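You operate a simulated robot arm through the tools that you are given. There is no shell and no other tool. Be economical: measure what you need, move in short steps, check, and stop when the job is done.

You run a simulated robot arm. Do the job below in one go: nothing can be reset, and whatever is moved stays where it is left.

## Task
Put the teal tub on the top of the green stand away on the store bench top. Take the blue twine spool from the top of the low table and leave it on the top of the rim on the table. Put the teal tin that says "gold" from the top of the low table on the blue cover and the teal tin marked "tan" on the step under the purple gate. Fetch the sealed teal tin from the top of the low table and set it on the steel ledge under the grey panel. Close the dial cover. Close the tool drawer. Take the tan block and put it on the sack bench top. Take the grey lump and leave it in the frame on the teal filler. Put the hand brush from the sack bench shelf on the teal sheet on the sack bench top. Take the purple block and put it on the grey tile. Fetch the green square tub and set it on the blue sign. Pull the green counter drawer open. Any order will do. Set down upright: teal tin, tan block.
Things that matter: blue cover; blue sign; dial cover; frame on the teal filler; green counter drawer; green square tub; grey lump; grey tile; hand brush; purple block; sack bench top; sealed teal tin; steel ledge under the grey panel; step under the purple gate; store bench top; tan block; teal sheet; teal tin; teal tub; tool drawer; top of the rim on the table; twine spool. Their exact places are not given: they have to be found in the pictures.

It is judged by the outcome, as a careful person would: the job done as asked, and still so three seconds after it is handed in. It fails if anything else is knocked over, pushed out of place, dropped, spilled or broken. Lids that push on must go on centred and level and be pressed home; caps that screw on are set level and turned clockwise until they are tight. Flat cloth is picked up by pressing the open fingertips on it (5 to 10 N) and closing them slowly along it; thin cloth reads only 2 to 8 mm in the jaws.

## Robot
A 7-joint arm with a two-finger parallel gripper on a trunk, on a base that drives. Base frame: it is fixed to the floor where the robot stands at the start and does not move with it; the origin is under the middle of the robot, x ahead of it, y to its left, z up. Units: mm, degrees, N and s.
With the tool pointing down near the work surface it reaches from about 220 to 420 mm from the robot's upright axis, wherever it stands. Its first joint turns from -166.0 to 166.0 degrees. Places, roughly: blue cover (15x15x2 cm) [-1600, -200, 400]; blue sign [-8250, -2250, 750]; dial cover [-1100, 3400, 1200]; frame on the teal filler (15x15 cm) [-8120, 2860, 1020]; green counter drawer [-7900, 2300, 700]; green square tub (5x5x5 cm) [-7900, -1800, 900]; grey lump (3x3x3 cm) [-6100, 3600, 900]; grey tile (14x14x2 cm) [-8200, -800, 800]; hand brush (13x6x10 cm) [-5500, 2000, 200]; purple block (8x6x4 cm) [-7900, 300, 800]; sack bench top [-6100, 2100, 700]; sealed teal tin [-1500, -250, 500]; steel ledge under the grey panel [-1200, 3500, 700]; step under the purple gate (32x22 cm) [-4480, -3140, 260]; store bench top [3100, -4600, 800]; tan block [-5500, 3500, 1000]; teal sheet (16x14x1 cm) [-6400, 2100, 700]; teal tin [-1000, 0, 500]; teal tub (23x16x11 cm) [700, -100, 900]; tool drawer [-5500, 3400, 800]; top of the rim on the table (26x26 cm) [-1100, 320, 560]; twine spool [-1250, -250, 500]. Payload 1.57 kg.
The TCP is the grasp point between the finger pads, 30 mm short of the fingertips. In the tool frame z runs along the fingers and y along their closing line. Largest opening 80 mm; finger width 17, thickness 12; the body of the gripper, 40 by 82 mm, starts 80 mm behind the TCP.
Orientation is that of the tool frame in the base frame, as a unit quaternion [x, y, z, w]. With the fingers straight down and closing along the base's y, the tool's x points along the base's -x, its y along +y and its z along -z.

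## Interface
- The arm moves only by the tool send_rows. Its argument "commands" is a list of rows, each a list of 3 entries, a list of its own where there are three numbers: the opening in per cent of the stroke, from 0 (shut) to 100 (fully open), then the shift along the tool's x, y, z in units of 20 mm (1.0 is 20 mm), then the turn, a rotation vector about the tool's x, y, z in units of 5 degrees (1.0 is 5 degrees). In form: [[fingers, [tx, ty, tz], [ax, ay, az]], ...]. A call has 1 to 12 rows; each row shifts and turns the commanded pose from where the row before left it, along the tool's axes as they then stand. A call with a number of a shift or a turn outside -1 to 1 is refused whole. Rows are played at 5 a second. More than 50 mm and 8.6 degrees between two rows, or a gripper value outside its range, and nothing of the call is played. Where a pose cannot be reached the arm comes as near as it can. A force on the tool above 40 N (or 10 N above the force at the start of the call, whichever is more), or a blocked arm, ends the call early, and 0.2 s more pass. Each finger travels about 72 mm/s and halts on what it meets, pressing with about 33 N; the grip force reading is that of the motor and also rises with nothing between the fingers. The clock runs only during rows and for 0.2 s after the last one: add rows that do not move to give the fingers time. The reply holds the time, the measured pose of the TCP, the force on the tool along the base axes, the opening and the grip force, in the units named above and with some noise, with the torque about the TCP (base axes, N m) and any sound that the robot's microphone picked up.
- Cameras (640 x 400 px; columns grow to the right, rows downward): "scene" is now at [-43.2, 97.2, 1478.3]; the picture's right is [-0.78, -0.63, 0.00], its down [-0.59, 0.73, -0.36] and it looks along [0.23, -0.28, -0.93] (base axes); focal length 214 px, centre (320, 200). "wrist" rides on the gripper at [72, -7, -122] in the tool frame; the picture's right is [0.09, 1.00, 0.00], its down [-0.84, 0.08, -0.54] and it looks along [-0.54, 0.05, 0.84] (tool axes); focal length 238 px, centre (320, 200).
- capture(camera): a new picture of that camera. It takes no simulated time.
- slide_trunk(by): slides the trunk up (or, below 0, down) by that many mm; the arm and the scene camera ride with it, the base frame stays. It gives what a move gives, with no picture.
- roll_base(legs): drives the robot by 1 to 6 legs, each [ahead, left, turn to the left] in mm, mm and degrees, along the robot's own axes; the way and the turn of a leg run together, so that a leg with both is an arc; at most 1500 mm and 180 degrees a leg. The arm and the cameras ride along, it lands a little off, and it stops where it bumps. It gives what a move gives.
- head_to(pan, tilt): turns the head with the scene camera to pan (to the left, within 86 degrees either way) and tilt (down, from -29 to 69), counted from straight ahead of the robot. It gives what a move gives.
- measure_at(camera, pixels): for up to 12 pixels [column, row] of the newest picture of that camera ("zoom" is the newest enlarged one), the place [x, y, z] in the base frame of the surface seen there, good to about 2 mm. It takes no simulated time.
- inspect(camera, box): a new picture of the part [left, top, right, bottom] of that camera's present view, enlarged. It takes no simulated time.
- sign_off(): hands the job in; it is judged then, once.

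Go step by step. Measure first, check grasps and placings, and put right what went wrong. The budget is 371 turns and 324 pictures, counting those below and the enlarged ones. Unless the task says otherwise, let go and move clear before handing in, and close with one line.

The tools are called after "Call:" as a command line: name --argument value ..., lists and objects as JSON in quotes. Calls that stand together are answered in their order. send_rows: Moves the arm, as the interface text tells. Its arguments: {"type":"object","properties":{"commands":{"type":"array"}},"required":["commands"]} The other tools are called the same way: slide_trunk (by) slides the trunk up or down; roll_base (legs) drives the base; head_to (pan, tilt) turns the head that bears the scene camera; capture (camera) takes a picture; measure_at (camera, pixels) gives the place of the surface under pixels of a picture; inspect (camera, box) takes an enlarged picture of a part of a camera's view; sign_off () hands the job in.

At the start:

```text
time_s: 0.0
position: [-359.2, -192.0, 1052.0]
tcp_rot: [0.0, 1.0, -0.001, 0.0]
contact_force: [-0.4, -0.2, 0.2]
moment: [0.03, 0.0, 0.02]
gripper_width: 79.8
finger_force: 0.0
trunk travel left (down, up): [-325.0, 155.0]
robot x, y, heading: [-4.8, -1.2, 0.1]
head pan, tilt: [-51.1, 68.8]
```

scene: 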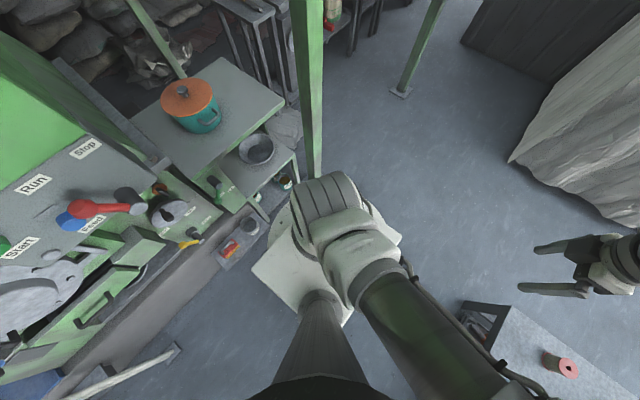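
wrist: 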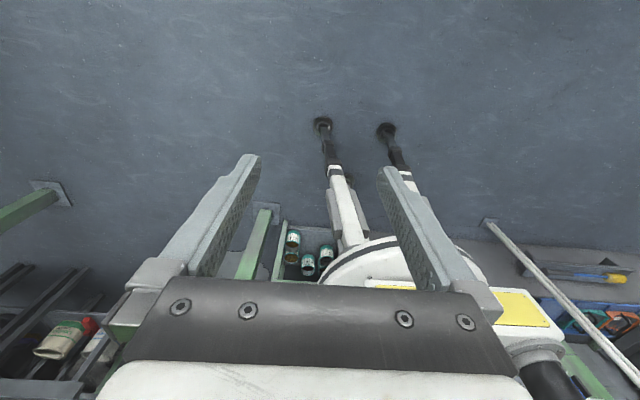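

The first view shows the teal tub with the orange lid on a green stand ahead-right, and the twine spool on the low table behind. I'll look around first.

Call:
head_to --pan 0 --tilt 20

Call:
capture --camera "scene"

Call:
head_to --pan -80 --tilt 20

Call:
capture --camera "scene"

Call:
head_to --pan 80 --tilt 20

Call:
capture --camera "scene"

Call:
head_to --pan -20 --tilt 50

Call:
capture --camera "scene"

```text
time_s: 1.2
position: [-359.3, -192.0, 1050.9]
tcp_rot: [0.0, 1.0, -0.001, 0.0]
contact_force: [0.2, -0.9, 0.8]
moment: [-0.02, -0.02, 0.04]
gripper_width: 80.1
finger_force: 0.0
trunk travel left (down, up): [-325.0, 155.0]
robot x, y, heading: [0.0, -0.2, 0.0]
head pan, tilt: [0.0, 20.0]
```

```text
321 pictures are left
```

scene: 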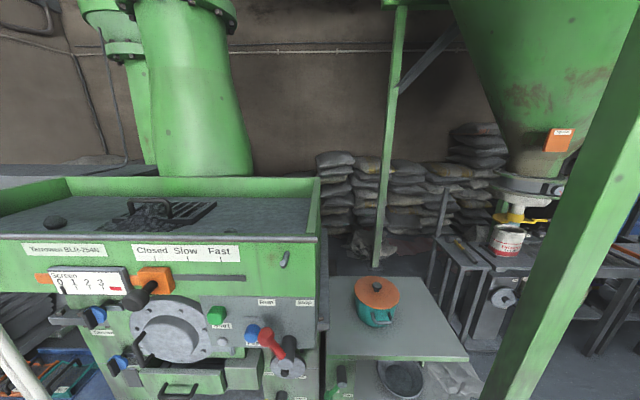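

```text
time_s: 2.7
position: [-357.9, -191.7, 1049.9]
tcp_rot: [0.0, 1.0, 0.0, 0.001]
contact_force: [-0.3, -0.1, -0.2]
moment: [0.02, 0.0, 0.01]
gripper_width: 79.9
finger_force: 0.0
trunk travel left (down, up): [-325.0, 155.0]
robot x, y, heading: [-0.1, 1.8, 0.1]
head pan, tilt: [-80.0, 20.0]
```

```text
320 pictures are left
```

scene: 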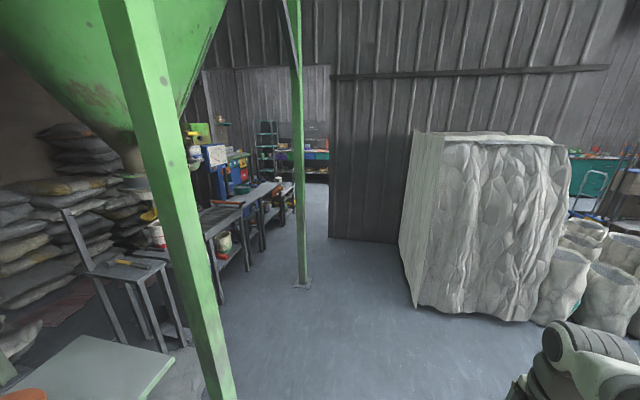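

```text
time_s: 5.2
position: [-358.8, -193.2, 1050.1]
tcp_rot: [0.0, 1.0, -0.001, 0.0]
contact_force: [-0.1, -0.8, 0.4]
moment: [0.0, 0.03, 0.02]
gripper_width: 80.0
finger_force: 0.0
trunk travel left (down, up): [-325.0, 155.0]
robot x, y, heading: [0.1, 3.2, -0.0]
head pan, tilt: [80.0, 20.0]
```

```text
319 pictures are left
```

scene: 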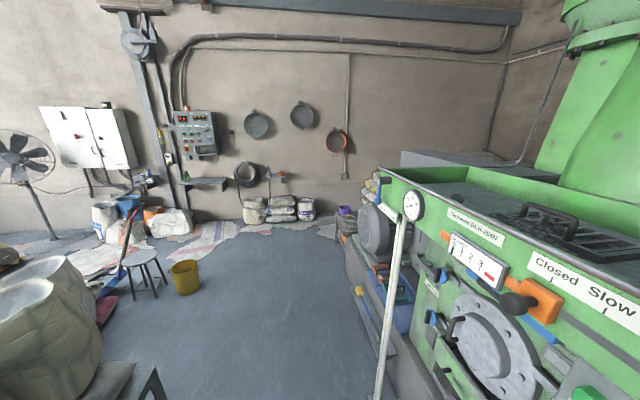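

```text
time_s: 6.9
position: [-359.4, -191.9, 1049.6]
tcp_rot: [0.001, 1.0, -0.001, 0.001]
contact_force: [0.3, -0.1, -0.2]
moment: [0.02, -0.01, 0.01]
gripper_width: 80.0
finger_force: 0.0
trunk travel left (down, up): [-325.0, 155.0]
robot x, y, heading: [2.9, -0.4, 0.2]
head pan, tilt: [-20.0, 50.0]
```

```text
318 pictures are left
```

scene: 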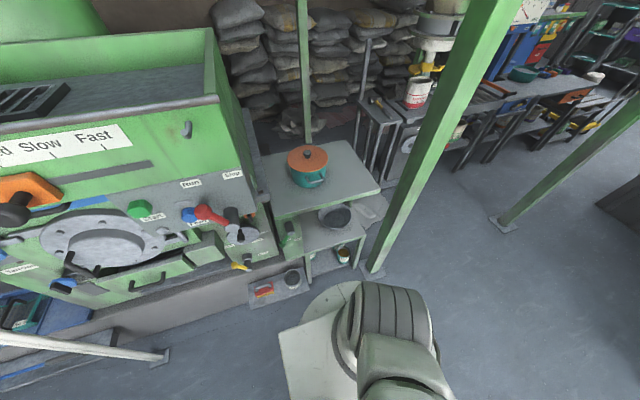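

The tub sits at about (307,160) on the stand. I'll enlarge and measure it, the stand, and the post.

Call:
inspect --camera "scene" --box '[230, 110, 430, 235]'

Call:
measure_at --camera "scene" --pixels '[[307, 153], [307, 158], [288, 160], [327, 160], [307, 186], [324, 180], [275, 215], [378, 190], [373, 268], [270, 160], [338, 142], [345, 215]]'

```text
3.20 times, centred on (330, 172) of scene
```

zoom: 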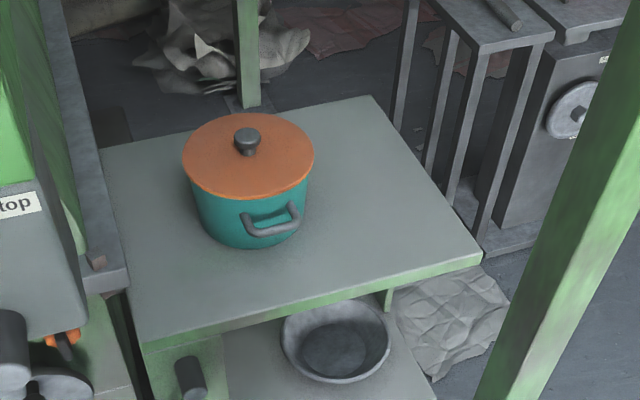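

```text
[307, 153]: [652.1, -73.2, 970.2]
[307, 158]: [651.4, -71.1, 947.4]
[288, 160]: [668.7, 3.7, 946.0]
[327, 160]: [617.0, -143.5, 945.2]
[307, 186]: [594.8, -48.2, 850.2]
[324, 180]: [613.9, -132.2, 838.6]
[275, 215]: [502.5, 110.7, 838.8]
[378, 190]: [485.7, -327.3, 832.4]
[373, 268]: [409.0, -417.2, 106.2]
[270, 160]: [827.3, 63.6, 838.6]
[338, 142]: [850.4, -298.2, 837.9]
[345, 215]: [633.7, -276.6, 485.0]
```

Tub centre is about (655,-73), stand top 838, handles at the side facing me. I check the base footprint and how much front space there is.

Call:
measure_at --camera "scene" --pixels '[[279, 332], [330, 285], [300, 395], [250, 295], [310, 285], [345, 255], [357, 265], [290, 250], [166, 356], [230, 300], [318, 283], [362, 270]]'

Call:
head_to --pan 0 --tilt 69

Call:
capture --camera "scene"

```text
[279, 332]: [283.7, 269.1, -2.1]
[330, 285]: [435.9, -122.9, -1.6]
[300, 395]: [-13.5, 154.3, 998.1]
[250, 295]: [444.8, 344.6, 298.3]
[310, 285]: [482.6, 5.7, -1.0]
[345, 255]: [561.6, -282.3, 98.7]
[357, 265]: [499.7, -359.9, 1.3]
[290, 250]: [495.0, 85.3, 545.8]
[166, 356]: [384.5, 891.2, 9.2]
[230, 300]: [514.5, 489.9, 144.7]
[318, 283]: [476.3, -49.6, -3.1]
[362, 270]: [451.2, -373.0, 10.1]
```

```text
time_s: 7.8
position: [-360.3, -192.7, 1050.7]
tcp_rot: [0.0, 1.0, 0.0, 0.0]
contact_force: [0.8, -1.2, -0.2]
moment: [0.01, 0.0, 0.0]
gripper_width: 80.0
finger_force: 0.1
trunk travel left (down, up): [-325.0, 155.0]
robot x, y, heading: [-4.1, 1.1, -0.3]
head pan, tilt: [0.0, 68.8]
```

```text
316 pictures are left
```

scene: 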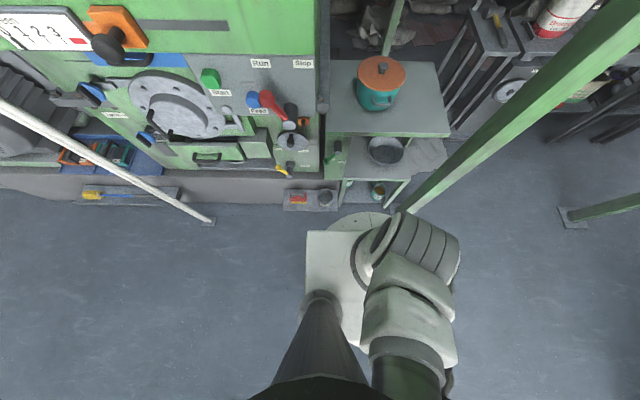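

Base plate visible around (305..450, 210..370). Measure its outline.

Call:
measure_at --camera "scene" --pixels '[[308, 236], [306, 295], [350, 214], [380, 215], [330, 225], [318, 260], [345, 345], [405, 215], [320, 300], [382, 215], [290, 190], [360, 205]]'

Call:
inspect --camera "scene" --box '[260, 40, 480, 220]'

```text
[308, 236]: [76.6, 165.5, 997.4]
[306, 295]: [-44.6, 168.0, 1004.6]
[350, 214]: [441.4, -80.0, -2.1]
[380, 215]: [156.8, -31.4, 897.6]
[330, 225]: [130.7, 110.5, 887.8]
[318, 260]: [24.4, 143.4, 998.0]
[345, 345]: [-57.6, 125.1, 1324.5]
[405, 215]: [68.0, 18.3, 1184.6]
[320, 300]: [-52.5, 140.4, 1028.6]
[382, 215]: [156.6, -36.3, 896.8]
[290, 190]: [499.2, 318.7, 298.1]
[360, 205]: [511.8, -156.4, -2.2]
```

```text
2.22 times, centred on (370, 130) of scene
```

zoom: 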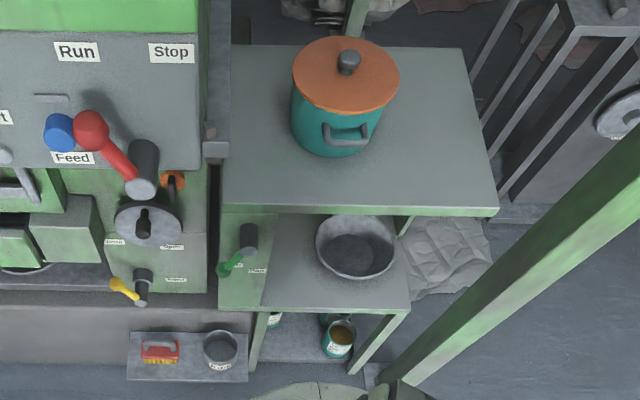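

I'll measure the base parts in the wrist picture (legs at (322,122), (387,130)), and the tins (293,240), (325,255).

Call:
capture --camera "wrist"

Call:
measure_at --camera "wrist" --pixels '[[322, 122], [387, 130], [340, 200], [370, 255], [350, 265], [410, 180], [335, 270], [500, 335], [490, 225], [326, 250], [293, 240], [470, 260]]'

```text
314 pictures are left
```

wrist: 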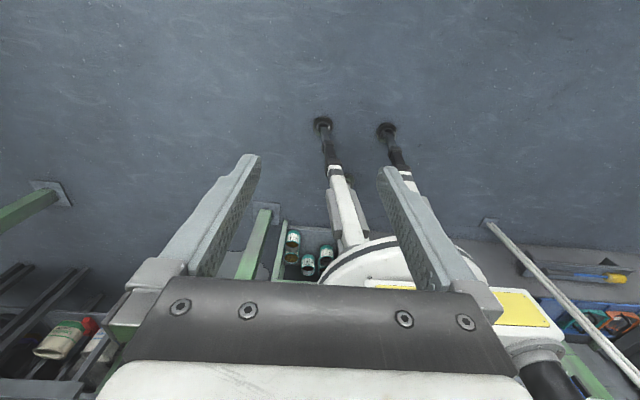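

```text
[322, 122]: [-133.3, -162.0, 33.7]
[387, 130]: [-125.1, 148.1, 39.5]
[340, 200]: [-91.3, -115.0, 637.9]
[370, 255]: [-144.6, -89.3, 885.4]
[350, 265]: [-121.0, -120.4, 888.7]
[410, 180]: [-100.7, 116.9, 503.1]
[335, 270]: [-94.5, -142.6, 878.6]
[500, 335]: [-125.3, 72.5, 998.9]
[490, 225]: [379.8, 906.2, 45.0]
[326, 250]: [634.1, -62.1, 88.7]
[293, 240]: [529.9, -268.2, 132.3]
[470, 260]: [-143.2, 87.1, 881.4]
```

Call:
measure_at --camera "zoom" --pixels '[[300, 308], [400, 306], [330, 365], [240, 375], [200, 380], [375, 380], [348, 62], [365, 135], [345, 70], [330, 150], [420, 380], [360, 370]]'

Call:
head_to --pan -60 --tilt 69

Call:
capture --camera "scene"

```text
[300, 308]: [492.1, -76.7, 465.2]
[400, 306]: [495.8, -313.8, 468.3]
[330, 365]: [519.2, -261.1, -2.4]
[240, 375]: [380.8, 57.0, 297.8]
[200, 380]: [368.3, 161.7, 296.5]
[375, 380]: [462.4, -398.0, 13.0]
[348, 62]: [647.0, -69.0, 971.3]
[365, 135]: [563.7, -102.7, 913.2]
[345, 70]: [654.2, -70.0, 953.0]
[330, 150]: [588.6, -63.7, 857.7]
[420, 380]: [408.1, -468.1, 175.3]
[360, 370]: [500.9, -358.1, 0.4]
```

```text
time_s: 9.1
position: [-360.0, -193.9, 1049.2]
tcp_rot: [0.0, 1.0, -0.002, 0.0]
contact_force: [0.8, 0.5, 0.8]
moment: [-0.01, -0.01, 0.01]
gripper_width: 79.8
finger_force: 0.1
trunk travel left (down, up): [-325.0, 155.0]
robot x, y, heading: [3.3, 1.4, 0.1]
head pan, tilt: [-60.0, 68.8]
```

```text
313 pictures are left
```

scene: 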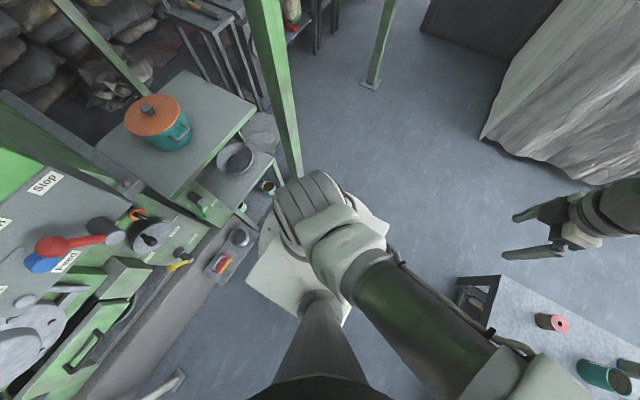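

The base footprint is about ±160 mm, the stand front edge is near x=490, and a post stands at (430,-430). I'll swing the arm around the right side toward the front.

Call:
send_rows --commands '[[100, [-0.5, -0.94, 0], [0, 0, -0.6]], [100, [-0.5, -0.94, 0], [0, 0, -0.6]], [100, [-0.5, -0.94, 0], [0, 0, -0.6]], [100, [-0.5, -0.94, 0], [0, 0, -0.6]], [100, [-0.5, -0.94, 0], [0, 0, -0.6]], [100, [-0.5, -0.94, 0], [0, 0, -0.6]], [100, [-0.5, -0.94, 0], [0, 0, -0.6]], [100, [-0.5, -0.94, 0], [0, 0, -0.6]], [100, [-0.5, -0.94, 0], [0, 0, -0.6]], [100, [-0.5, -0.94, 0], [0, 0, -0.6]], [100, [-0.5, -0.94, 0], [0, 0, -0.6]], [100, [-0.5, -0.94, 0], [0, 0, -0.6]]]'

Call:
send_rows --commands '[[100, [-0.5, -0.94, 0], [0, 0, -0.6]], [100, [-0.5, -0.94, 0], [0, 0, -0.6]], [100, [-0.5, -0.94, 0], [0, 0, -0.6]], [100, [-0.5, -0.94, 0], [0, 0, -0.6]], [100, [-0.5, -0.94, 0], [0, 0, -0.6]], [100, [-0.5, -0.94, 0], [0, 0, -0.6]], [100, [-0.5, -0.94, 0], [0, 0, -0.6]], [100, [-0.5, -0.94, 0], [0, 0, -0.6]], [100, [-0.5, -0.94, 0], [0, 0, -0.6]], [100, [-0.5, -0.94, 0], [0, 0, -0.6]], [100, [-0.5, -0.94, 0], [0, 0, -0.6]], [100, [-0.5, -0.94, 0], [0, 0, -0.6]]]'

```text
time_s: 11.7
position: [-181.4, -372.9, 1050.0]
tcp_rot: [-0.308, 0.951, 0.0, -0.001]
contact_force: [-0.3, 0.2, 0.2]
moment: [0.01, -0.03, 0.01]
gripper_width: 79.9
finger_force: 0.1
trunk travel left (down, up): [-325.0, 155.0]
robot x, y, heading: [0.8, -2.1, 0.1]
head pan, tilt: [-60.0, 68.8]
```

```text
time_s: 14.3
position: [63.2, -414.0, 1049.6]
tcp_rot: [-0.588, 0.809, 0.0, -0.001]
contact_force: [-0.9, 0.3, 0.1]
moment: [0.0, 0.01, -0.01]
gripper_width: 80.1
finger_force: 0.0
trunk travel left (down, up): [-325.0, 155.0]
robot x, y, heading: [-3.8, 3.3, -0.2]
head pan, tilt: [-60.0, 68.8]
```

Call:
send_rows --commands '[[100, [-0.5, -0.94, 0], [0, 0, -0.6]], [100, [-0.5, -0.94, 0], [0, 0, -0.6]], [100, [-0.5, -0.94, 0], [0, 0, -0.6]], [100, [-0.5, -0.94, 0], [0, 0, -0.6]], [100, [-0.5, -0.94, 0], [0, 0, -0.6]], [100, [-0.5, -0.94, 0], [0, 0, -0.6]], [100, [-0.5, -0.94, 0], [0, 0, -0.6]], [100, [-0.5, -0.94, 0], [0, 0, -0.6]], [100, [-0.5, -0.94, 0], [0, 0, -0.6]], [100, [-0.5, -0.94, 0], [0, 0, -0.6]], [100, [-0.5, -0.94, 0], [0, 0, -0.6]], [100, [-0.5, -0.94, 0], [0, 0, -0.6]]]'

Call:
head_to --pan -30 --tilt 45

Call:
capture --camera "scene"

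Call:
capture --camera "wrist"

```text
time_s: 16.9
position: [292.8, -299.3, 1049.4]
tcp_rot: [0.809, -0.588, 0.0, 0.001]
contact_force: [-0.7, 0.2, 0.4]
moment: [0.0, -0.02, -0.02]
gripper_width: 80.0
finger_force: 0.1
trunk travel left (down, up): [-325.0, 155.0]
robot x, y, heading: [-3.0, -0.9, 0.1]
head pan, tilt: [-60.0, 68.8]
```

```text
time_s: 17.8
position: [290.9, -298.0, 1050.7]
tcp_rot: [0.809, -0.588, -0.001, 0.0]
contact_force: [-0.7, -0.1, 0.4]
moment: [0.01, 0.02, -0.01]
gripper_width: 80.1
finger_force: 0.0
trunk travel left (down, up): [-325.0, 155.0]
robot x, y, heading: [0.1, 0.0, 0.0]
head pan, tilt: [-30.0, 45.0]
```

```text
312 pictures are left
```

scene: 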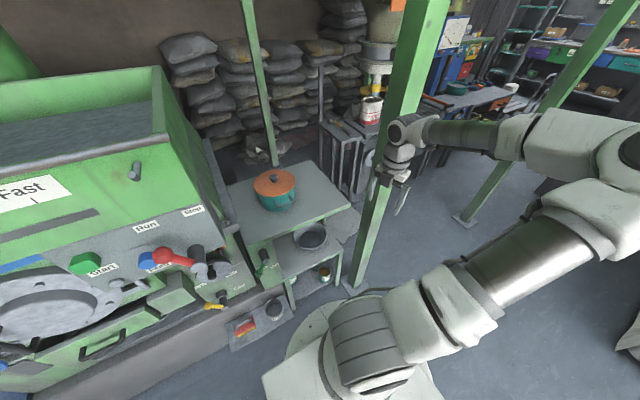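

```text
311 pictures are left
```

wrist: 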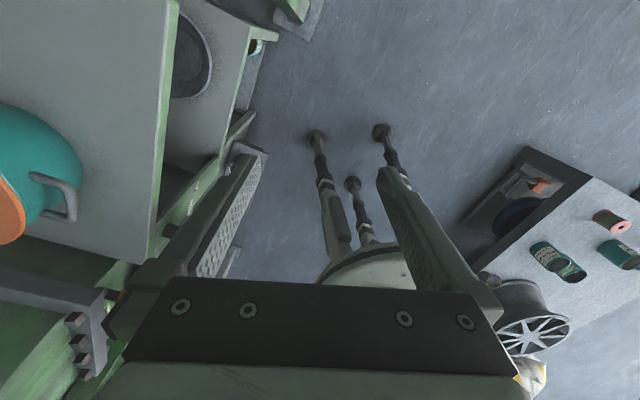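

The elbow sticks out to the right; I measure it and the second post, plus tub details from the wrist.

Call:
measure_at --camera "scene" --pixels '[[600, 150], [636, 150], [540, 140], [470, 210], [460, 140], [355, 285], [408, 165], [640, 330]]'

Call:
measure_at --camera "wrist" --pixels '[[65, 185], [40, 177], [72, 210], [50, 215], [78, 150], [20, 200], [35, 185], [610, 220], [560, 262], [530, 215]]'

Call:
inspect --camera "wrist" --box '[0, 80, 160, 260]'

```text
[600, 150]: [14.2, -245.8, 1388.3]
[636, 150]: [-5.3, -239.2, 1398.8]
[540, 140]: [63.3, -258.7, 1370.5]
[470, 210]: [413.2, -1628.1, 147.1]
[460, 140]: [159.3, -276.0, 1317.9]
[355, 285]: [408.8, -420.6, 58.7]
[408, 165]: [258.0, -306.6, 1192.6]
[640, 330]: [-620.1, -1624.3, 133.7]
```

```text
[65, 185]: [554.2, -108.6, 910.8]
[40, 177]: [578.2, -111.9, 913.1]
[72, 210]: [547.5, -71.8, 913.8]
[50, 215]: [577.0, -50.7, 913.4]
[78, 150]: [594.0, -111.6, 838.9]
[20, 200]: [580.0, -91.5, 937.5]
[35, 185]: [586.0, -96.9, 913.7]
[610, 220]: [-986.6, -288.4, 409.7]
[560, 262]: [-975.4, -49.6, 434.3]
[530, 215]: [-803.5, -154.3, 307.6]
```

```text
2.22 times, centred on (80, 170) of wrist
```

zoom: 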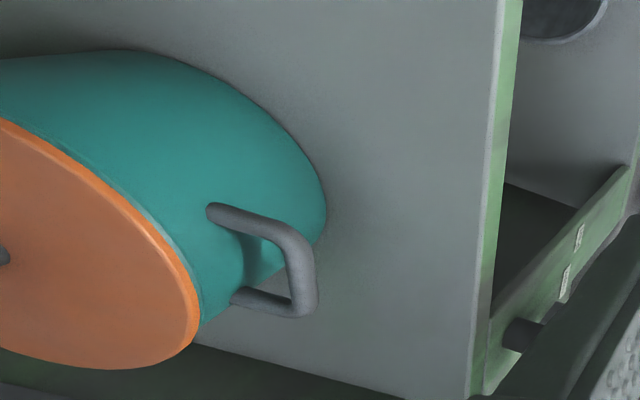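

The elbow rides high (z>1300), so it's safe. The tub handle loop is at z≈910; the lid knob at (650,-71,971). I'll drive so the gripper hangs near the knob: back off, turn 54° left, then forward.

Call:
roll_base --legs '[[-100, -131, 0], [0, 0, 54], [170, -234, 0]]'

Call:
head_to --pan -46 --tilt 45

Call:
capture --camera "scene"

Call:
capture --camera "wrist"

```text
time_s: 24.1
position: [499.1, -76.1, 1048.8]
tcp_rot: [0.989, -0.149, 0.0, 0.001]
contact_force: [0.2, 0.2, -0.2]
moment: [-0.02, 0.04, -0.02]
gripper_width: 80.0
finger_force: 0.1
trunk travel left (down, up): [-325.0, 155.0]
robot x, y, heading: [87.0, -144.0, 54.7]
head pan, tilt: [-30.0, 45.0]
stopped in leg 3: the robot was blocked; the commanded pose is now the measured one
```

```text
time_s: 24.9
position: [497.6, -77.8, 1050.1]
tcp_rot: [0.989, -0.15, 0.002, 0.001]
contact_force: [-0.6, -0.5, 0.0]
moment: [0.0, -0.01, -0.01]
gripper_width: 80.1
finger_force: 0.1
trunk travel left (down, up): [-325.0, 155.0]
robot x, y, heading: [87.6, -144.5, 54.9]
head pan, tilt: [-46.0, 45.0]
```

```text
309 pictures are left
```

scene: 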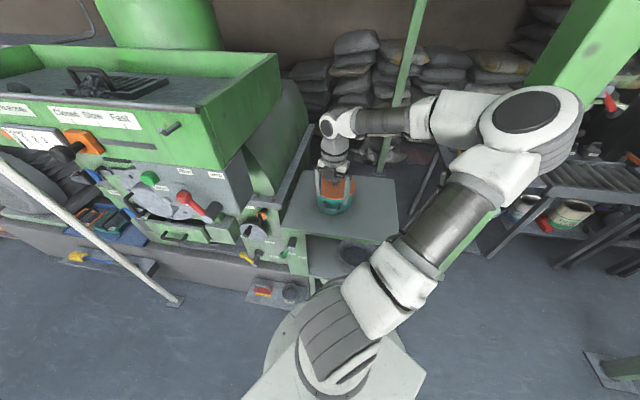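

```text
308 pictures are left
```

wrist: 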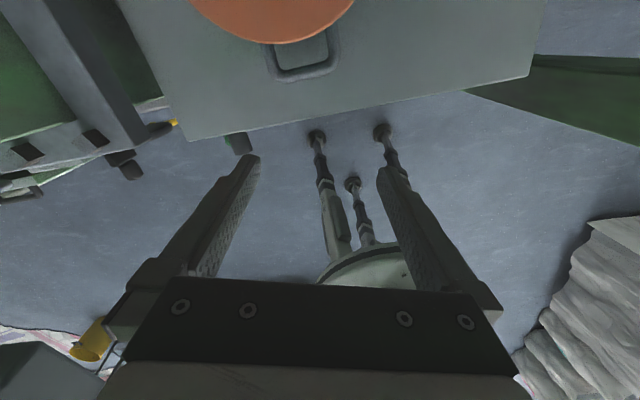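

The base stopped at x=87; possibly the elbow met the post at right (540,100). I measure.

Call:
measure_at --camera "scene" --pixels '[[575, 110], [540, 80], [530, 120], [560, 60], [600, 60], [545, 90], [580, 125], [500, 240], [480, 170], [425, 290], [420, 380], [310, 280]]'

Call:
measure_at --camera "wrist" --pixels '[[316, 138], [382, 132], [353, 185], [600, 100], [265, 50], [335, 50], [300, 72]]'

```text
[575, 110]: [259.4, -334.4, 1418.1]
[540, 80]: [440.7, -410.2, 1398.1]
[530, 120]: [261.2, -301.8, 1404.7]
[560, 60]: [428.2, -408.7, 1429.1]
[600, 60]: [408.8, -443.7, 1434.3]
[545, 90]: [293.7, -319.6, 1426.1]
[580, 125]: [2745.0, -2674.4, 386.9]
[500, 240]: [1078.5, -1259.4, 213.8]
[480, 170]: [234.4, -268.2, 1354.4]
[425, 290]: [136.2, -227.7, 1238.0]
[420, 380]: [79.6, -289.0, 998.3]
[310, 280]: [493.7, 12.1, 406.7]
```

```text
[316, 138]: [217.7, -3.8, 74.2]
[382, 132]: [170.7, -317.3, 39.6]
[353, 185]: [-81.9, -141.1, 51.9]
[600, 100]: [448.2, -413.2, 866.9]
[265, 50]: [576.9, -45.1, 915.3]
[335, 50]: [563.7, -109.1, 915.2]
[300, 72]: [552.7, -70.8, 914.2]
```

Call:
measure_at --camera "wrist" --pixels '[[150, 145], [100, 110], [60, 40], [125, 165], [20, 190], [240, 145], [95, 140], [30, 150], [5, 180], [130, 60], [200, 140], [530, 65]]'

Call:
inspect --camera "scene" --box '[220, 80, 460, 230]'

Call:
head_to --pan -86 --tilt 20

Call:
capture --camera "scene"

```text
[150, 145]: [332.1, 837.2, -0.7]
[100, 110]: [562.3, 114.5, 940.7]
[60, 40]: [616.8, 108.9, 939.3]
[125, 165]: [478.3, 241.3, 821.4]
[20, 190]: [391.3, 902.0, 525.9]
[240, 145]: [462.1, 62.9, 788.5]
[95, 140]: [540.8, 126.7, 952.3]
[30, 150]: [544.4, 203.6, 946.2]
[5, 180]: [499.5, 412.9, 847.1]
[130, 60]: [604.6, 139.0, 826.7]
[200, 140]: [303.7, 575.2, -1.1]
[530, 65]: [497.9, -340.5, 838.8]
```

```text
2.67 times, centred on (340, 155) of scene
```

zoom: 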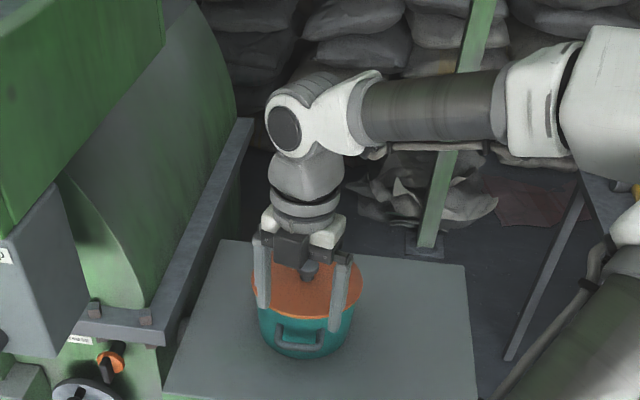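

```text
time_s: 25.9
position: [498.2, -78.9, 1049.8]
tcp_rot: [0.989, -0.15, -0.001, 0.0]
contact_force: [-0.3, -0.3, 0.2]
moment: [0.04, 0.0, 0.02]
gripper_width: 79.8
finger_force: 0.0
trunk travel left (down, up): [-325.0, 155.0]
robot x, y, heading: [87.6, -141.7, 55.1]
head pan, tilt: [-85.9, 20.0]
```

```text
306 pictures are left
```

scene: 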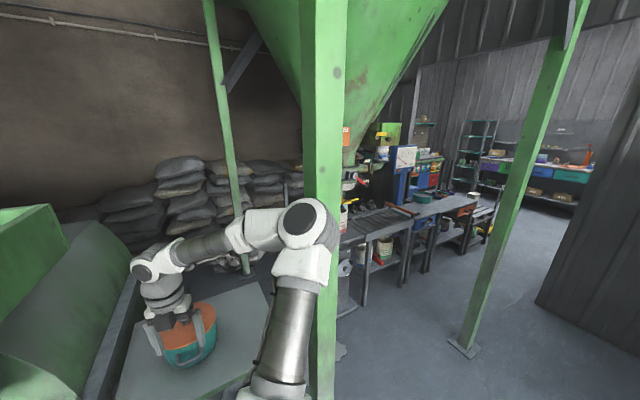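

The elbow met the post's front face. I'll back off, shift left (+y), then go ahead so the elbow passes inside the post.

Call:
roll_base --legs '[[38, 76, 0], [103, -147, 0]]'

Call:
head_to --pan -60 --tilt 40

Call:
capture --camera "scene"

Call:
capture --camera "wrist"

```text
time_s: 27.7
position: [477.1, -42.9, 1049.6]
tcp_rot: [0.987, -0.159, 0.001, 0.001]
contact_force: [0.3, 0.2, 0.0]
moment: [-0.05, 0.03, 0.01]
gripper_width: 80.0
finger_force: 0.0
trunk travel left (down, up): [-325.0, 155.0]
robot x, y, heading: [64.8, -102.6, 53.4]
head pan, tilt: [-85.9, 20.0]
stopped in leg 2: the robot was blocked; the commanded pose is now the measured one
```

```text
time_s: 28.6
position: [477.3, -43.8, 1050.3]
tcp_rot: [0.987, -0.159, 0.0, 0.0]
contact_force: [0.5, 0.1, 0.5]
moment: [0.0, 0.02, -0.04]
gripper_width: 79.7
finger_force: 0.0
trunk travel left (down, up): [-325.0, 155.0]
robot x, y, heading: [61.3, -100.1, 53.3]
head pan, tilt: [-60.0, 40.0]
```

```text
305 pictures are left
```

scene: 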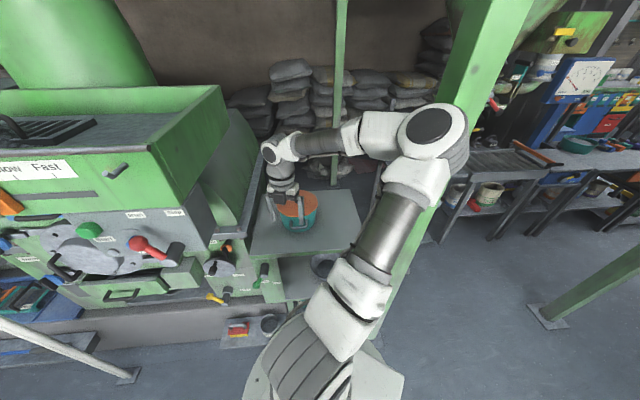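

```text
304 pictures are left
```

wrist: 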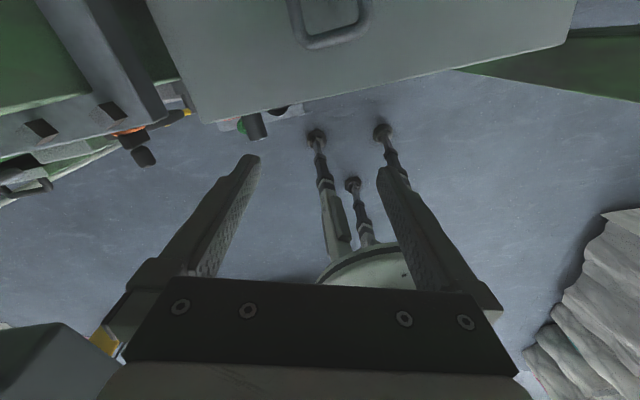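

It stopped again soon. There is something at lower-left of the wrist view (50,350); I measure it and the forearm's surroundings.

Call:
measure_at --camera "wrist" --pixels '[[50, 350], [80, 340], [20, 335], [105, 345], [60, 390], [140, 155], [20, 160], [120, 120]]'

Call:
measure_at --camera "scene" --pixels '[[268, 330], [258, 375], [290, 305], [255, 310], [275, 325], [270, 320], [230, 275], [245, 130], [215, 100], [205, 220], [195, 200], [440, 110]]'

Call:
inspect --camera "scene" --box '[200, 230, 420, 400]'

```text
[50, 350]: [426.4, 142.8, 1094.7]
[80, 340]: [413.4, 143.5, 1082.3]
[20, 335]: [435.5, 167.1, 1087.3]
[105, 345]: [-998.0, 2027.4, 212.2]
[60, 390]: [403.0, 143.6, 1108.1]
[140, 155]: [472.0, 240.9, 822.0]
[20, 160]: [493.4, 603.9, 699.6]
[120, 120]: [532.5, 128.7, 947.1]
```

```text
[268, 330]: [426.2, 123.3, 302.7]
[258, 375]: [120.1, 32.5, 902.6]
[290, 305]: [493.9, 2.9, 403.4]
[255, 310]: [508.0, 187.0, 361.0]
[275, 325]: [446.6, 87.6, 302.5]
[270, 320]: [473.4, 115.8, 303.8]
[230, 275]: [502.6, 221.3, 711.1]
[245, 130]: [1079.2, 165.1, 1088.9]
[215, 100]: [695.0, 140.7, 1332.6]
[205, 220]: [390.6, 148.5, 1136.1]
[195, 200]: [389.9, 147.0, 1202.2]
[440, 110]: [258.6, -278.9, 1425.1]
```

```text
2.35 times, centred on (310, 315) of scene
```

zoom: 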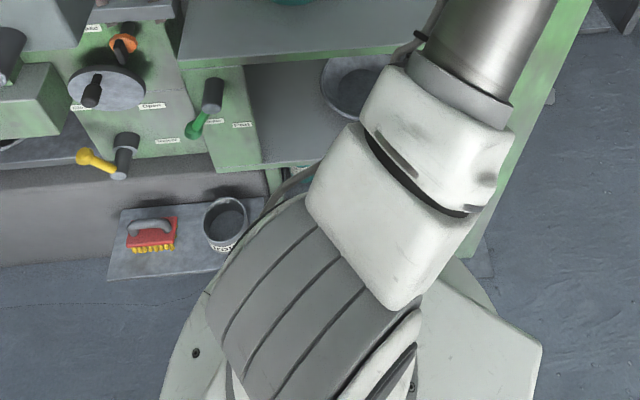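

Call:
measure_at --camera "scene" --pixels '[[270, 152], [290, 145], [345, 135], [275, 190], [268, 200], [310, 143], [350, 320], [330, 350], [225, 270], [262, 270]]'

Call:
head_to --pan -20 --tilt 69

Call:
capture --camera "scene"

```text
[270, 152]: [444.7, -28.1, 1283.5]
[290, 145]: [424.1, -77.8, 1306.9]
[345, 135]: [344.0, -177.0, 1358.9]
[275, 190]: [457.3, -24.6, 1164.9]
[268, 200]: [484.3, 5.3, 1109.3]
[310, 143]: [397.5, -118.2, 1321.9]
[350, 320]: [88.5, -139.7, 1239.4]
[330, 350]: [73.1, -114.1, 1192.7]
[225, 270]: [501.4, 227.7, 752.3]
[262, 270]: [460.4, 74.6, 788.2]
```

```text
time_s: 29.6
position: [477.5, -45.2, 1049.9]
tcp_rot: [0.987, -0.159, 0.001, 0.0]
contact_force: [0.4, 0.0, 0.0]
moment: [0.04, 0.02, -0.01]
gripper_width: 80.0
finger_force: 0.0
trunk travel left (down, up): [-325.0, 155.0]
robot x, y, heading: [63.0, -99.5, 53.7]
head pan, tilt: [-20.0, 68.8]
```

```text
302 pictures are left
```

scene: 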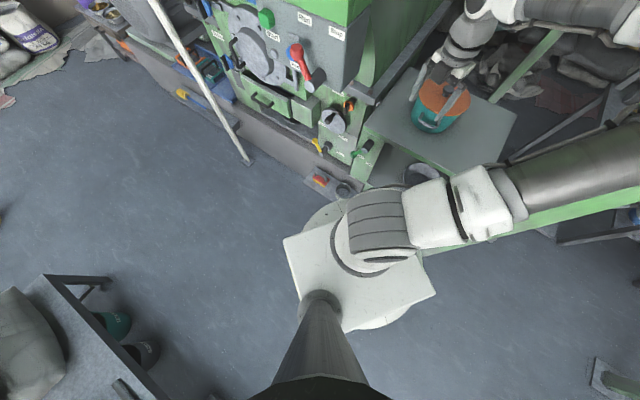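

I suspect the small ledge or something near it limits the base; measure around it closely.

Call:
inspect --camera "scene" --box '[240, 130, 460, 300]'

Call:
measure_at --camera "zoom" --pixels '[[195, 165], [230, 170], [270, 200], [330, 180], [200, 230], [300, 190], [180, 180], [205, 215], [250, 205], [140, 320], [560, 360], [400, 160]]'

```text
2.35 times, centred on (350, 215) of scene
```

zoom: 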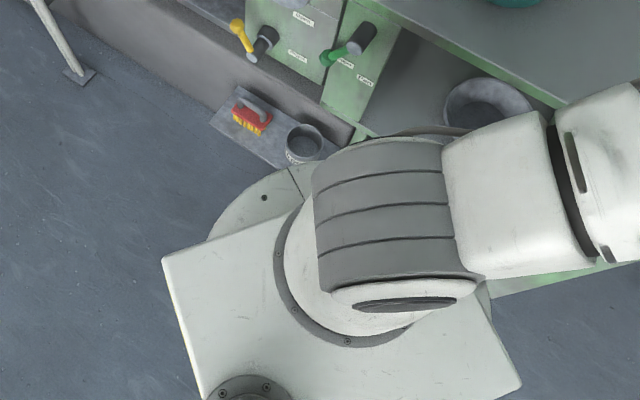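

```text
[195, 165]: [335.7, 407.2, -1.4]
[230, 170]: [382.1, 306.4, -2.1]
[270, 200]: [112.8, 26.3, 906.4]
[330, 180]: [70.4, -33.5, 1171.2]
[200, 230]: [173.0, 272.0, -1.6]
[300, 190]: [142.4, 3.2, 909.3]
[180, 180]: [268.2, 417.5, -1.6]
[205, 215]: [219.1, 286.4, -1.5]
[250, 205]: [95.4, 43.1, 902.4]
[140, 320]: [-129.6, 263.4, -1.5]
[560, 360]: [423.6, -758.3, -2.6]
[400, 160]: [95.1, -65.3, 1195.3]
```

Both stops fit a ~340 mm standoff from the ledge corner, so I try a line further right (y≈-165), staying short of the post with the elbow.

Call:
roll_base --legs '[[-52, -38, 0], [82, -111, 0]]'

Call:
capture --camera "wrist"

```text
time_s: 31.3
position: [526.4, -122.6, 1049.6]
tcp_rot: [0.987, -0.162, 0.001, 0.001]
contact_force: [-0.6, 0.0, 0.4]
moment: [-0.03, 0.01, -0.03]
gripper_width: 80.1
finger_force: 0.1
trunk travel left (down, up): [-325.0, 155.0]
robot x, y, heading: [103.5, -176.3, 53.0]
head pan, tilt: [-20.0, 68.8]
stopped in leg 2: the robot was blocked; the commanded pose is now the measured one
```

```text
300 pictures are left
```

wrist: 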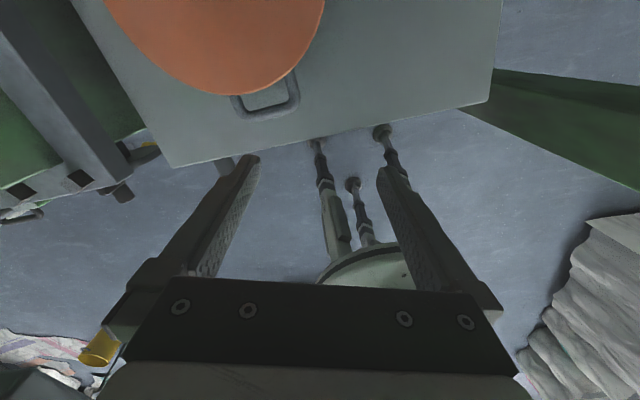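

The stop again fits a ~345 mm base standoff, so I stay here and reach further with the arm toward the knob at (650,-71).

Call:
send_rows --commands '[[100, [0.84, -0.74, 0], [0, 0, 0]], [100, [0.84, -0.74, 0], [0, 0, 0]], [100, [0.84, -0.74, 0], [0, 0, 0]], [100, [0.84, -0.74, 0], [0, 0, 0]], [100, [0.84, -0.74, 0], [0, 0, 0]], [100, [0.84, -0.74, 0], [0, 0, 0]]]'

Call:
head_to --pan -46 --tilt 40

Call:
capture --camera "scene"

Call:
capture --camera "wrist"

```text
time_s: 32.7
position: [649.2, -70.9, 1051.0]
tcp_rot: [0.987, -0.164, 0.001, 0.0]
contact_force: [-0.1, 0.3, -0.9]
moment: [-0.01, 0.01, 0.0]
gripper_width: 80.1
finger_force: 0.1
trunk travel left (down, up): [-325.0, 155.0]
robot x, y, heading: [110.7, -176.0, 52.8]
head pan, tilt: [-20.0, 68.8]
```

```text
time_s: 33.6
position: [648.0, -71.6, 1049.9]
tcp_rot: [0.987, -0.163, 0.001, -0.001]
contact_force: [-0.4, 0.1, 0.5]
moment: [0.01, -0.03, 0.01]
gripper_width: 80.1
finger_force: 0.2
trunk travel left (down, up): [-325.0, 155.0]
robot x, y, heading: [111.9, -175.1, 52.8]
head pan, tilt: [-46.0, 40.0]
```

```text
299 pictures are left
```

scene: 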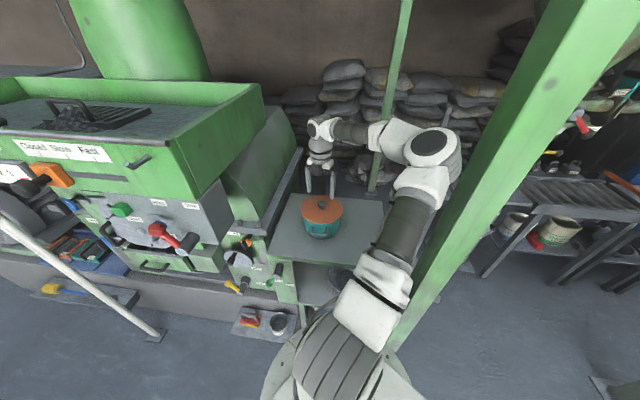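

```text
298 pictures are left
```

wrist: 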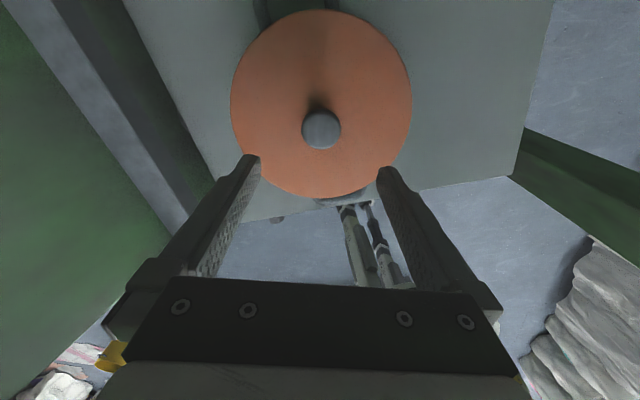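

The arm reaches. Knob is at (321,130) in the wrist view; measure it and the lid.

Call:
measure_at --camera "wrist" --pixels '[[321, 128], [305, 128], [338, 128], [321, 112], [321, 20], [321, 190], [235, 105], [408, 105], [321, 150], [345, 205]]'

Call:
inspect --camera "scene" --box '[270, 140, 390, 260]'

```text
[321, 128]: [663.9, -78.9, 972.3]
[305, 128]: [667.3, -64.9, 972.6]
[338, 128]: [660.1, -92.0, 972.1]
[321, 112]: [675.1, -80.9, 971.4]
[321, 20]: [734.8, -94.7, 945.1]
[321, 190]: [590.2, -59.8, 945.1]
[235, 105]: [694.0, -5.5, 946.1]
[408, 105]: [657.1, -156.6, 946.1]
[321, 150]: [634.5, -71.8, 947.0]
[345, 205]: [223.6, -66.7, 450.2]
```

```text
3.33 times, centred on (330, 200) of scene
```

zoom: 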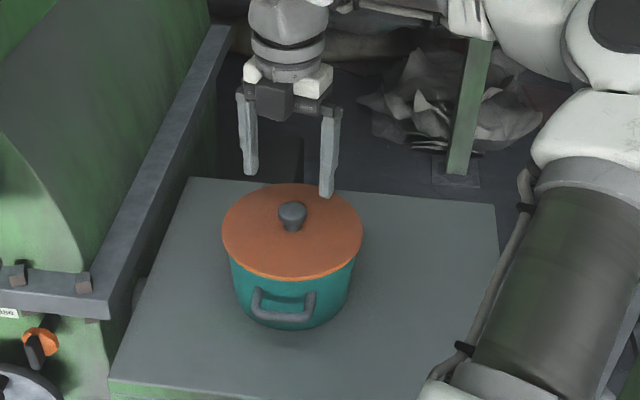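

Knob centre (663,-78), diameter ~28. Move over and down so the tips stop ~3 mm above the lid, then close.

Call:
send_rows --commands '[[100, [0.8, 0.1, 0.5], [0, 0, 0]], [100, [0, 0, 0.9], [0, 0, 0]], [100, [0, 0, 0.9], [0, 0, 0]], [100, [0, 0, 0.85], [0, 0, 0]], [100, [0, 0, 0], [0, 0, 0]], [60, [0, 0, 0], [0, 0, 0]], [30, [0, 0, 0], [0, 0, 0]], [10, [0, 0, 0], [0, 0, 0]], [0, [0, 0, 0], [0, 0, 0]], [0, [0, 0, 0], [0, 0, 0]], [0, [0, 0, 0], [0, 0, 0]]]'

Call:
capture --camera "wrist"

```text
time_s: 36.0
position: [663.3, -78.8, 987.1]
tcp_rot: [0.987, -0.164, 0.001, 0.0]
contact_force: [0.0, 1.3, 0.0]
moment: [0.02, 0.01, -0.01]
gripper_width: 32.7
finger_force: 33.1
trunk travel left (down, up): [-325.0, 155.0]
robot x, y, heading: [111.5, -176.6, 52.9]
head pan, tilt: [-46.0, 40.0]
```

```text
296 pictures are left
```

wrist: 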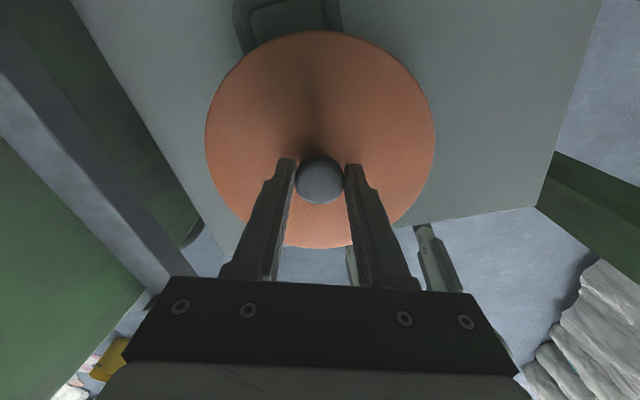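

The knob is gripped (32.7 mm). Lift 4 mm slowly and read the weight.

Call:
send_rows --commands '[[0, [0, 0, -0.05], [0, 0, 0]], [0, [0, 0, -0.05], [0, 0, 0]], [0, [0, 0, -0.05], [0, 0, 0]], [0, [0, 0, -0.05], [0, 0, 0]], [0, [0, 0, 0], [0, 0, 0]], [0, [0, 0, 0], [0, 0, 0]]]'

Call:
inspect --camera "scene" --box '[280, 160, 370, 250]'

```text
time_s: 37.5
position: [664.4, -77.1, 989.9]
tcp_rot: [0.986, -0.164, 0.001, 0.0]
contact_force: [-0.4, -0.1, -2.1]
moment: [-0.02, 0.01, 0.01]
gripper_width: 32.2
finger_force: 32.9
trunk travel left (down, up): [-325.0, 155.0]
robot x, y, heading: [110.8, -172.4, 53.0]
head pan, tilt: [-46.0, 40.0]
```

```text
4.44 times, centred on (325, 205) of scene
```

zoom: 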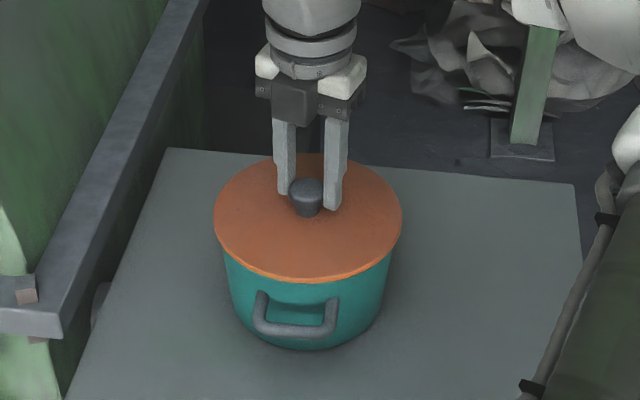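

The force reads only ~2 N. Measure whether the handle rose with the lid.

Call:
measure_at --camera "zoom" --pixels '[[297, 328], [265, 300], [333, 305], [305, 345], [300, 275], [250, 230], [360, 220]]'

Call:
send_rows --commands '[[0, [0, 0, -0.05], [0, 0, 0]], [0, [0, 0, -0.1], [0, 0, 0]], [0, [0, 0, -0.1], [0, 0, 0]], [0, [0, 0, -0.1], [0, 0, 0]], [0, [0, 0, -0.1], [0, 0, 0]], [0, [0, 0, 0], [0, 0, 0]]]'

Call:
inspect --camera "scene" --box '[280, 160, 370, 250]'

```text
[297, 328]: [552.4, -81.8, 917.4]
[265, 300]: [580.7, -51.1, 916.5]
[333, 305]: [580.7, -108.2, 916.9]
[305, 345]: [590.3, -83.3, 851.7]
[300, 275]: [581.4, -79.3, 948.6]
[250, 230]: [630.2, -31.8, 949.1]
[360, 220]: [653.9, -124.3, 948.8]
```

```text
time_s: 38.9
position: [664.2, -79.3, 1000.0]
tcp_rot: [0.987, -0.163, 0.001, 0.0]
contact_force: [-0.1, -0.2, -1.4]
moment: [0.02, -0.03, 0.0]
gripper_width: 32.4
finger_force: 32.7
trunk travel left (down, up): [-325.0, 155.0]
robot x, y, heading: [111.5, -176.8, 53.0]
head pan, tilt: [-46.0, 40.0]
```

```text
4.44 times, centred on (325, 205) of scene
```

zoom: 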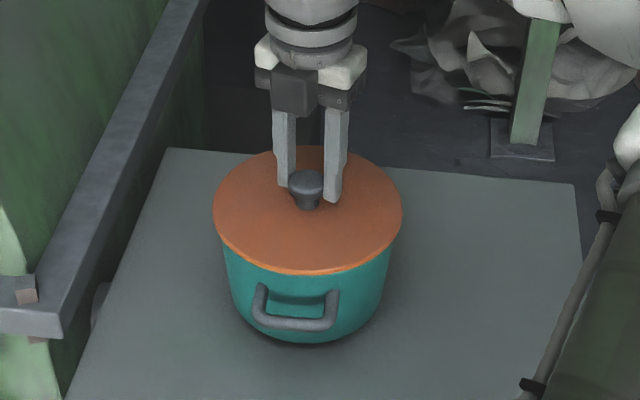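

The handle rose with the lid (image and readings), so the tub lifts whole, weighing only ~0.2 kg. Raise 80 mm and retract the arm.

Call:
send_rows --commands '[[0, [0, 0, -0.8], [0, 0, 0]], [0, [0, 0, -0.8], [0, 0, 0]], [0, [0, 0, -0.8], [0, 0, 0]], [0, [0, 0, -0.8], [0, 0, 0]], [0, [0, 0, -0.8], [0, 0, 0]], [0, [-0.74, 0.64, 0], [0, 0, 0]], [0, [-0.84, 0.74, 0], [0, 0, 0]], [0, [-0.84, 0.74, 0], [0, 0, 0]], [0, [-0.84, 0.74, 0], [0, 0, 0]], [0, [-0.84, 0.74, 0], [0, 0, 0]], [0, [-0.84, 0.74, 0], [0, 0, 0]]]'

Call:
roll_base --legs '[[-210, 290, 0], [0, 0, -90]]'

Call:
head_to --pan 0 --tilt 20

Call:
capture --camera "scene"

Call:
capture --camera "wrist"

```text
time_s: 41.2
position: [539.8, -129.4, 1078.9]
tcp_rot: [0.987, -0.163, 0.001, 0.0]
contact_force: [0.2, 0.7, -1.6]
moment: [0.0, 0.02, 0.01]
gripper_width: 32.5
finger_force: 33.0
trunk travel left (down, up): [-325.0, 155.0]
robot x, y, heading: [112.8, -173.5, 52.8]
head pan, tilt: [-46.0, 40.0]
```

```text
time_s: 49.1
position: [-200.4, -605.1, 1078.7]
tcp_rot: [-0.584, 0.812, -0.001, -0.002]
contact_force: [0.2, 0.0, -2.0]
moment: [0.02, -0.01, 0.01]
gripper_width: 32.4
finger_force: 32.8
trunk travel left (down, up): [-325.0, 155.0]
robot x, y, heading: [-250.1, -173.8, -36.7]
head pan, tilt: [-46.0, 40.0]
```

```text
time_s: 50.3
position: [-200.7, -605.1, 1080.2]
tcp_rot: [-0.584, 0.812, -0.001, 0.0]
contact_force: [-0.4, 0.4, -2.3]
moment: [0.0, 0.03, 0.02]
gripper_width: 32.6
finger_force: 33.1
trunk travel left (down, up): [-325.0, 155.0]
robot x, y, heading: [-248.3, -175.0, -36.9]
head pan, tilt: [0.0, 20.0]
```

```text
293 pictures are left
```

scene: 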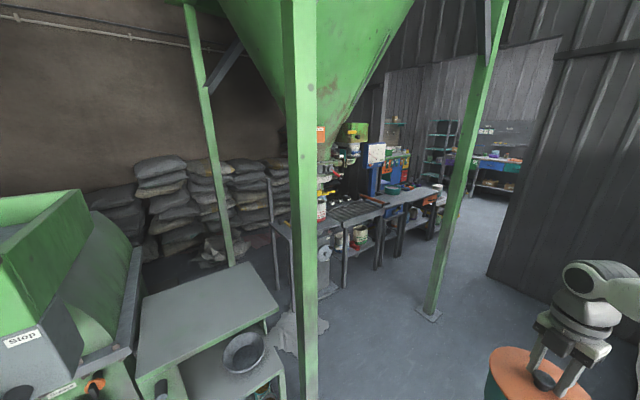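

```text
292 pictures are left
```

wrist: 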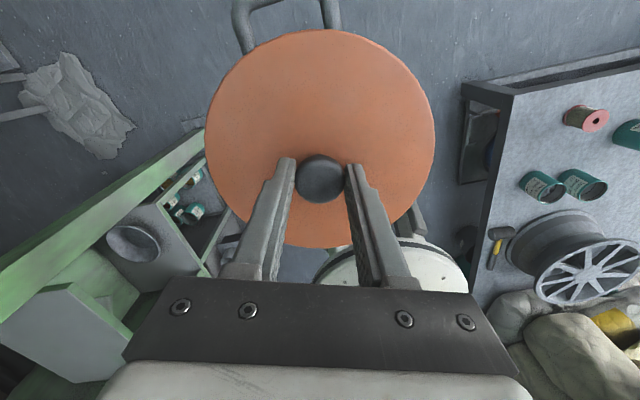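

Held well. Doorway is at right of centre; measure path features: post foot (427,315), wall corner (488,280), benches, far bench.

Call:
measure_at --camera "scene" --pixels '[[427, 315], [488, 280], [465, 225], [420, 225], [490, 175], [490, 160], [440, 190], [380, 265], [510, 190], [340, 280], [545, 250], [470, 165]]'

Call:
inspect --camera "scene" --box '[360, 90, 560, 230]'

```text
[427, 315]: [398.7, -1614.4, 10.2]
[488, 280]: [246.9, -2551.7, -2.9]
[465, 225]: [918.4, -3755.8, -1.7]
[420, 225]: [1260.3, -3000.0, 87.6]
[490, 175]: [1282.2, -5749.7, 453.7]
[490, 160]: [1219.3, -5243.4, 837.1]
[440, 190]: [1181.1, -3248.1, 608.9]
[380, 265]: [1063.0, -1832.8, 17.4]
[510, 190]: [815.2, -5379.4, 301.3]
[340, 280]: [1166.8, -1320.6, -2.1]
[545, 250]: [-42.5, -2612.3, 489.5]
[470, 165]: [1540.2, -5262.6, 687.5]
```

```text
2.86 times, centred on (460, 160) of scene
```

zoom: 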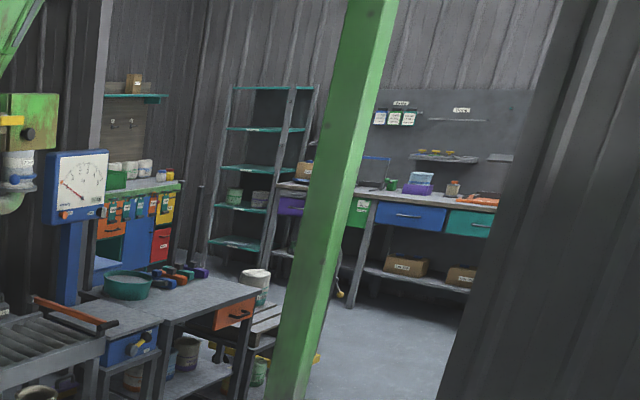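

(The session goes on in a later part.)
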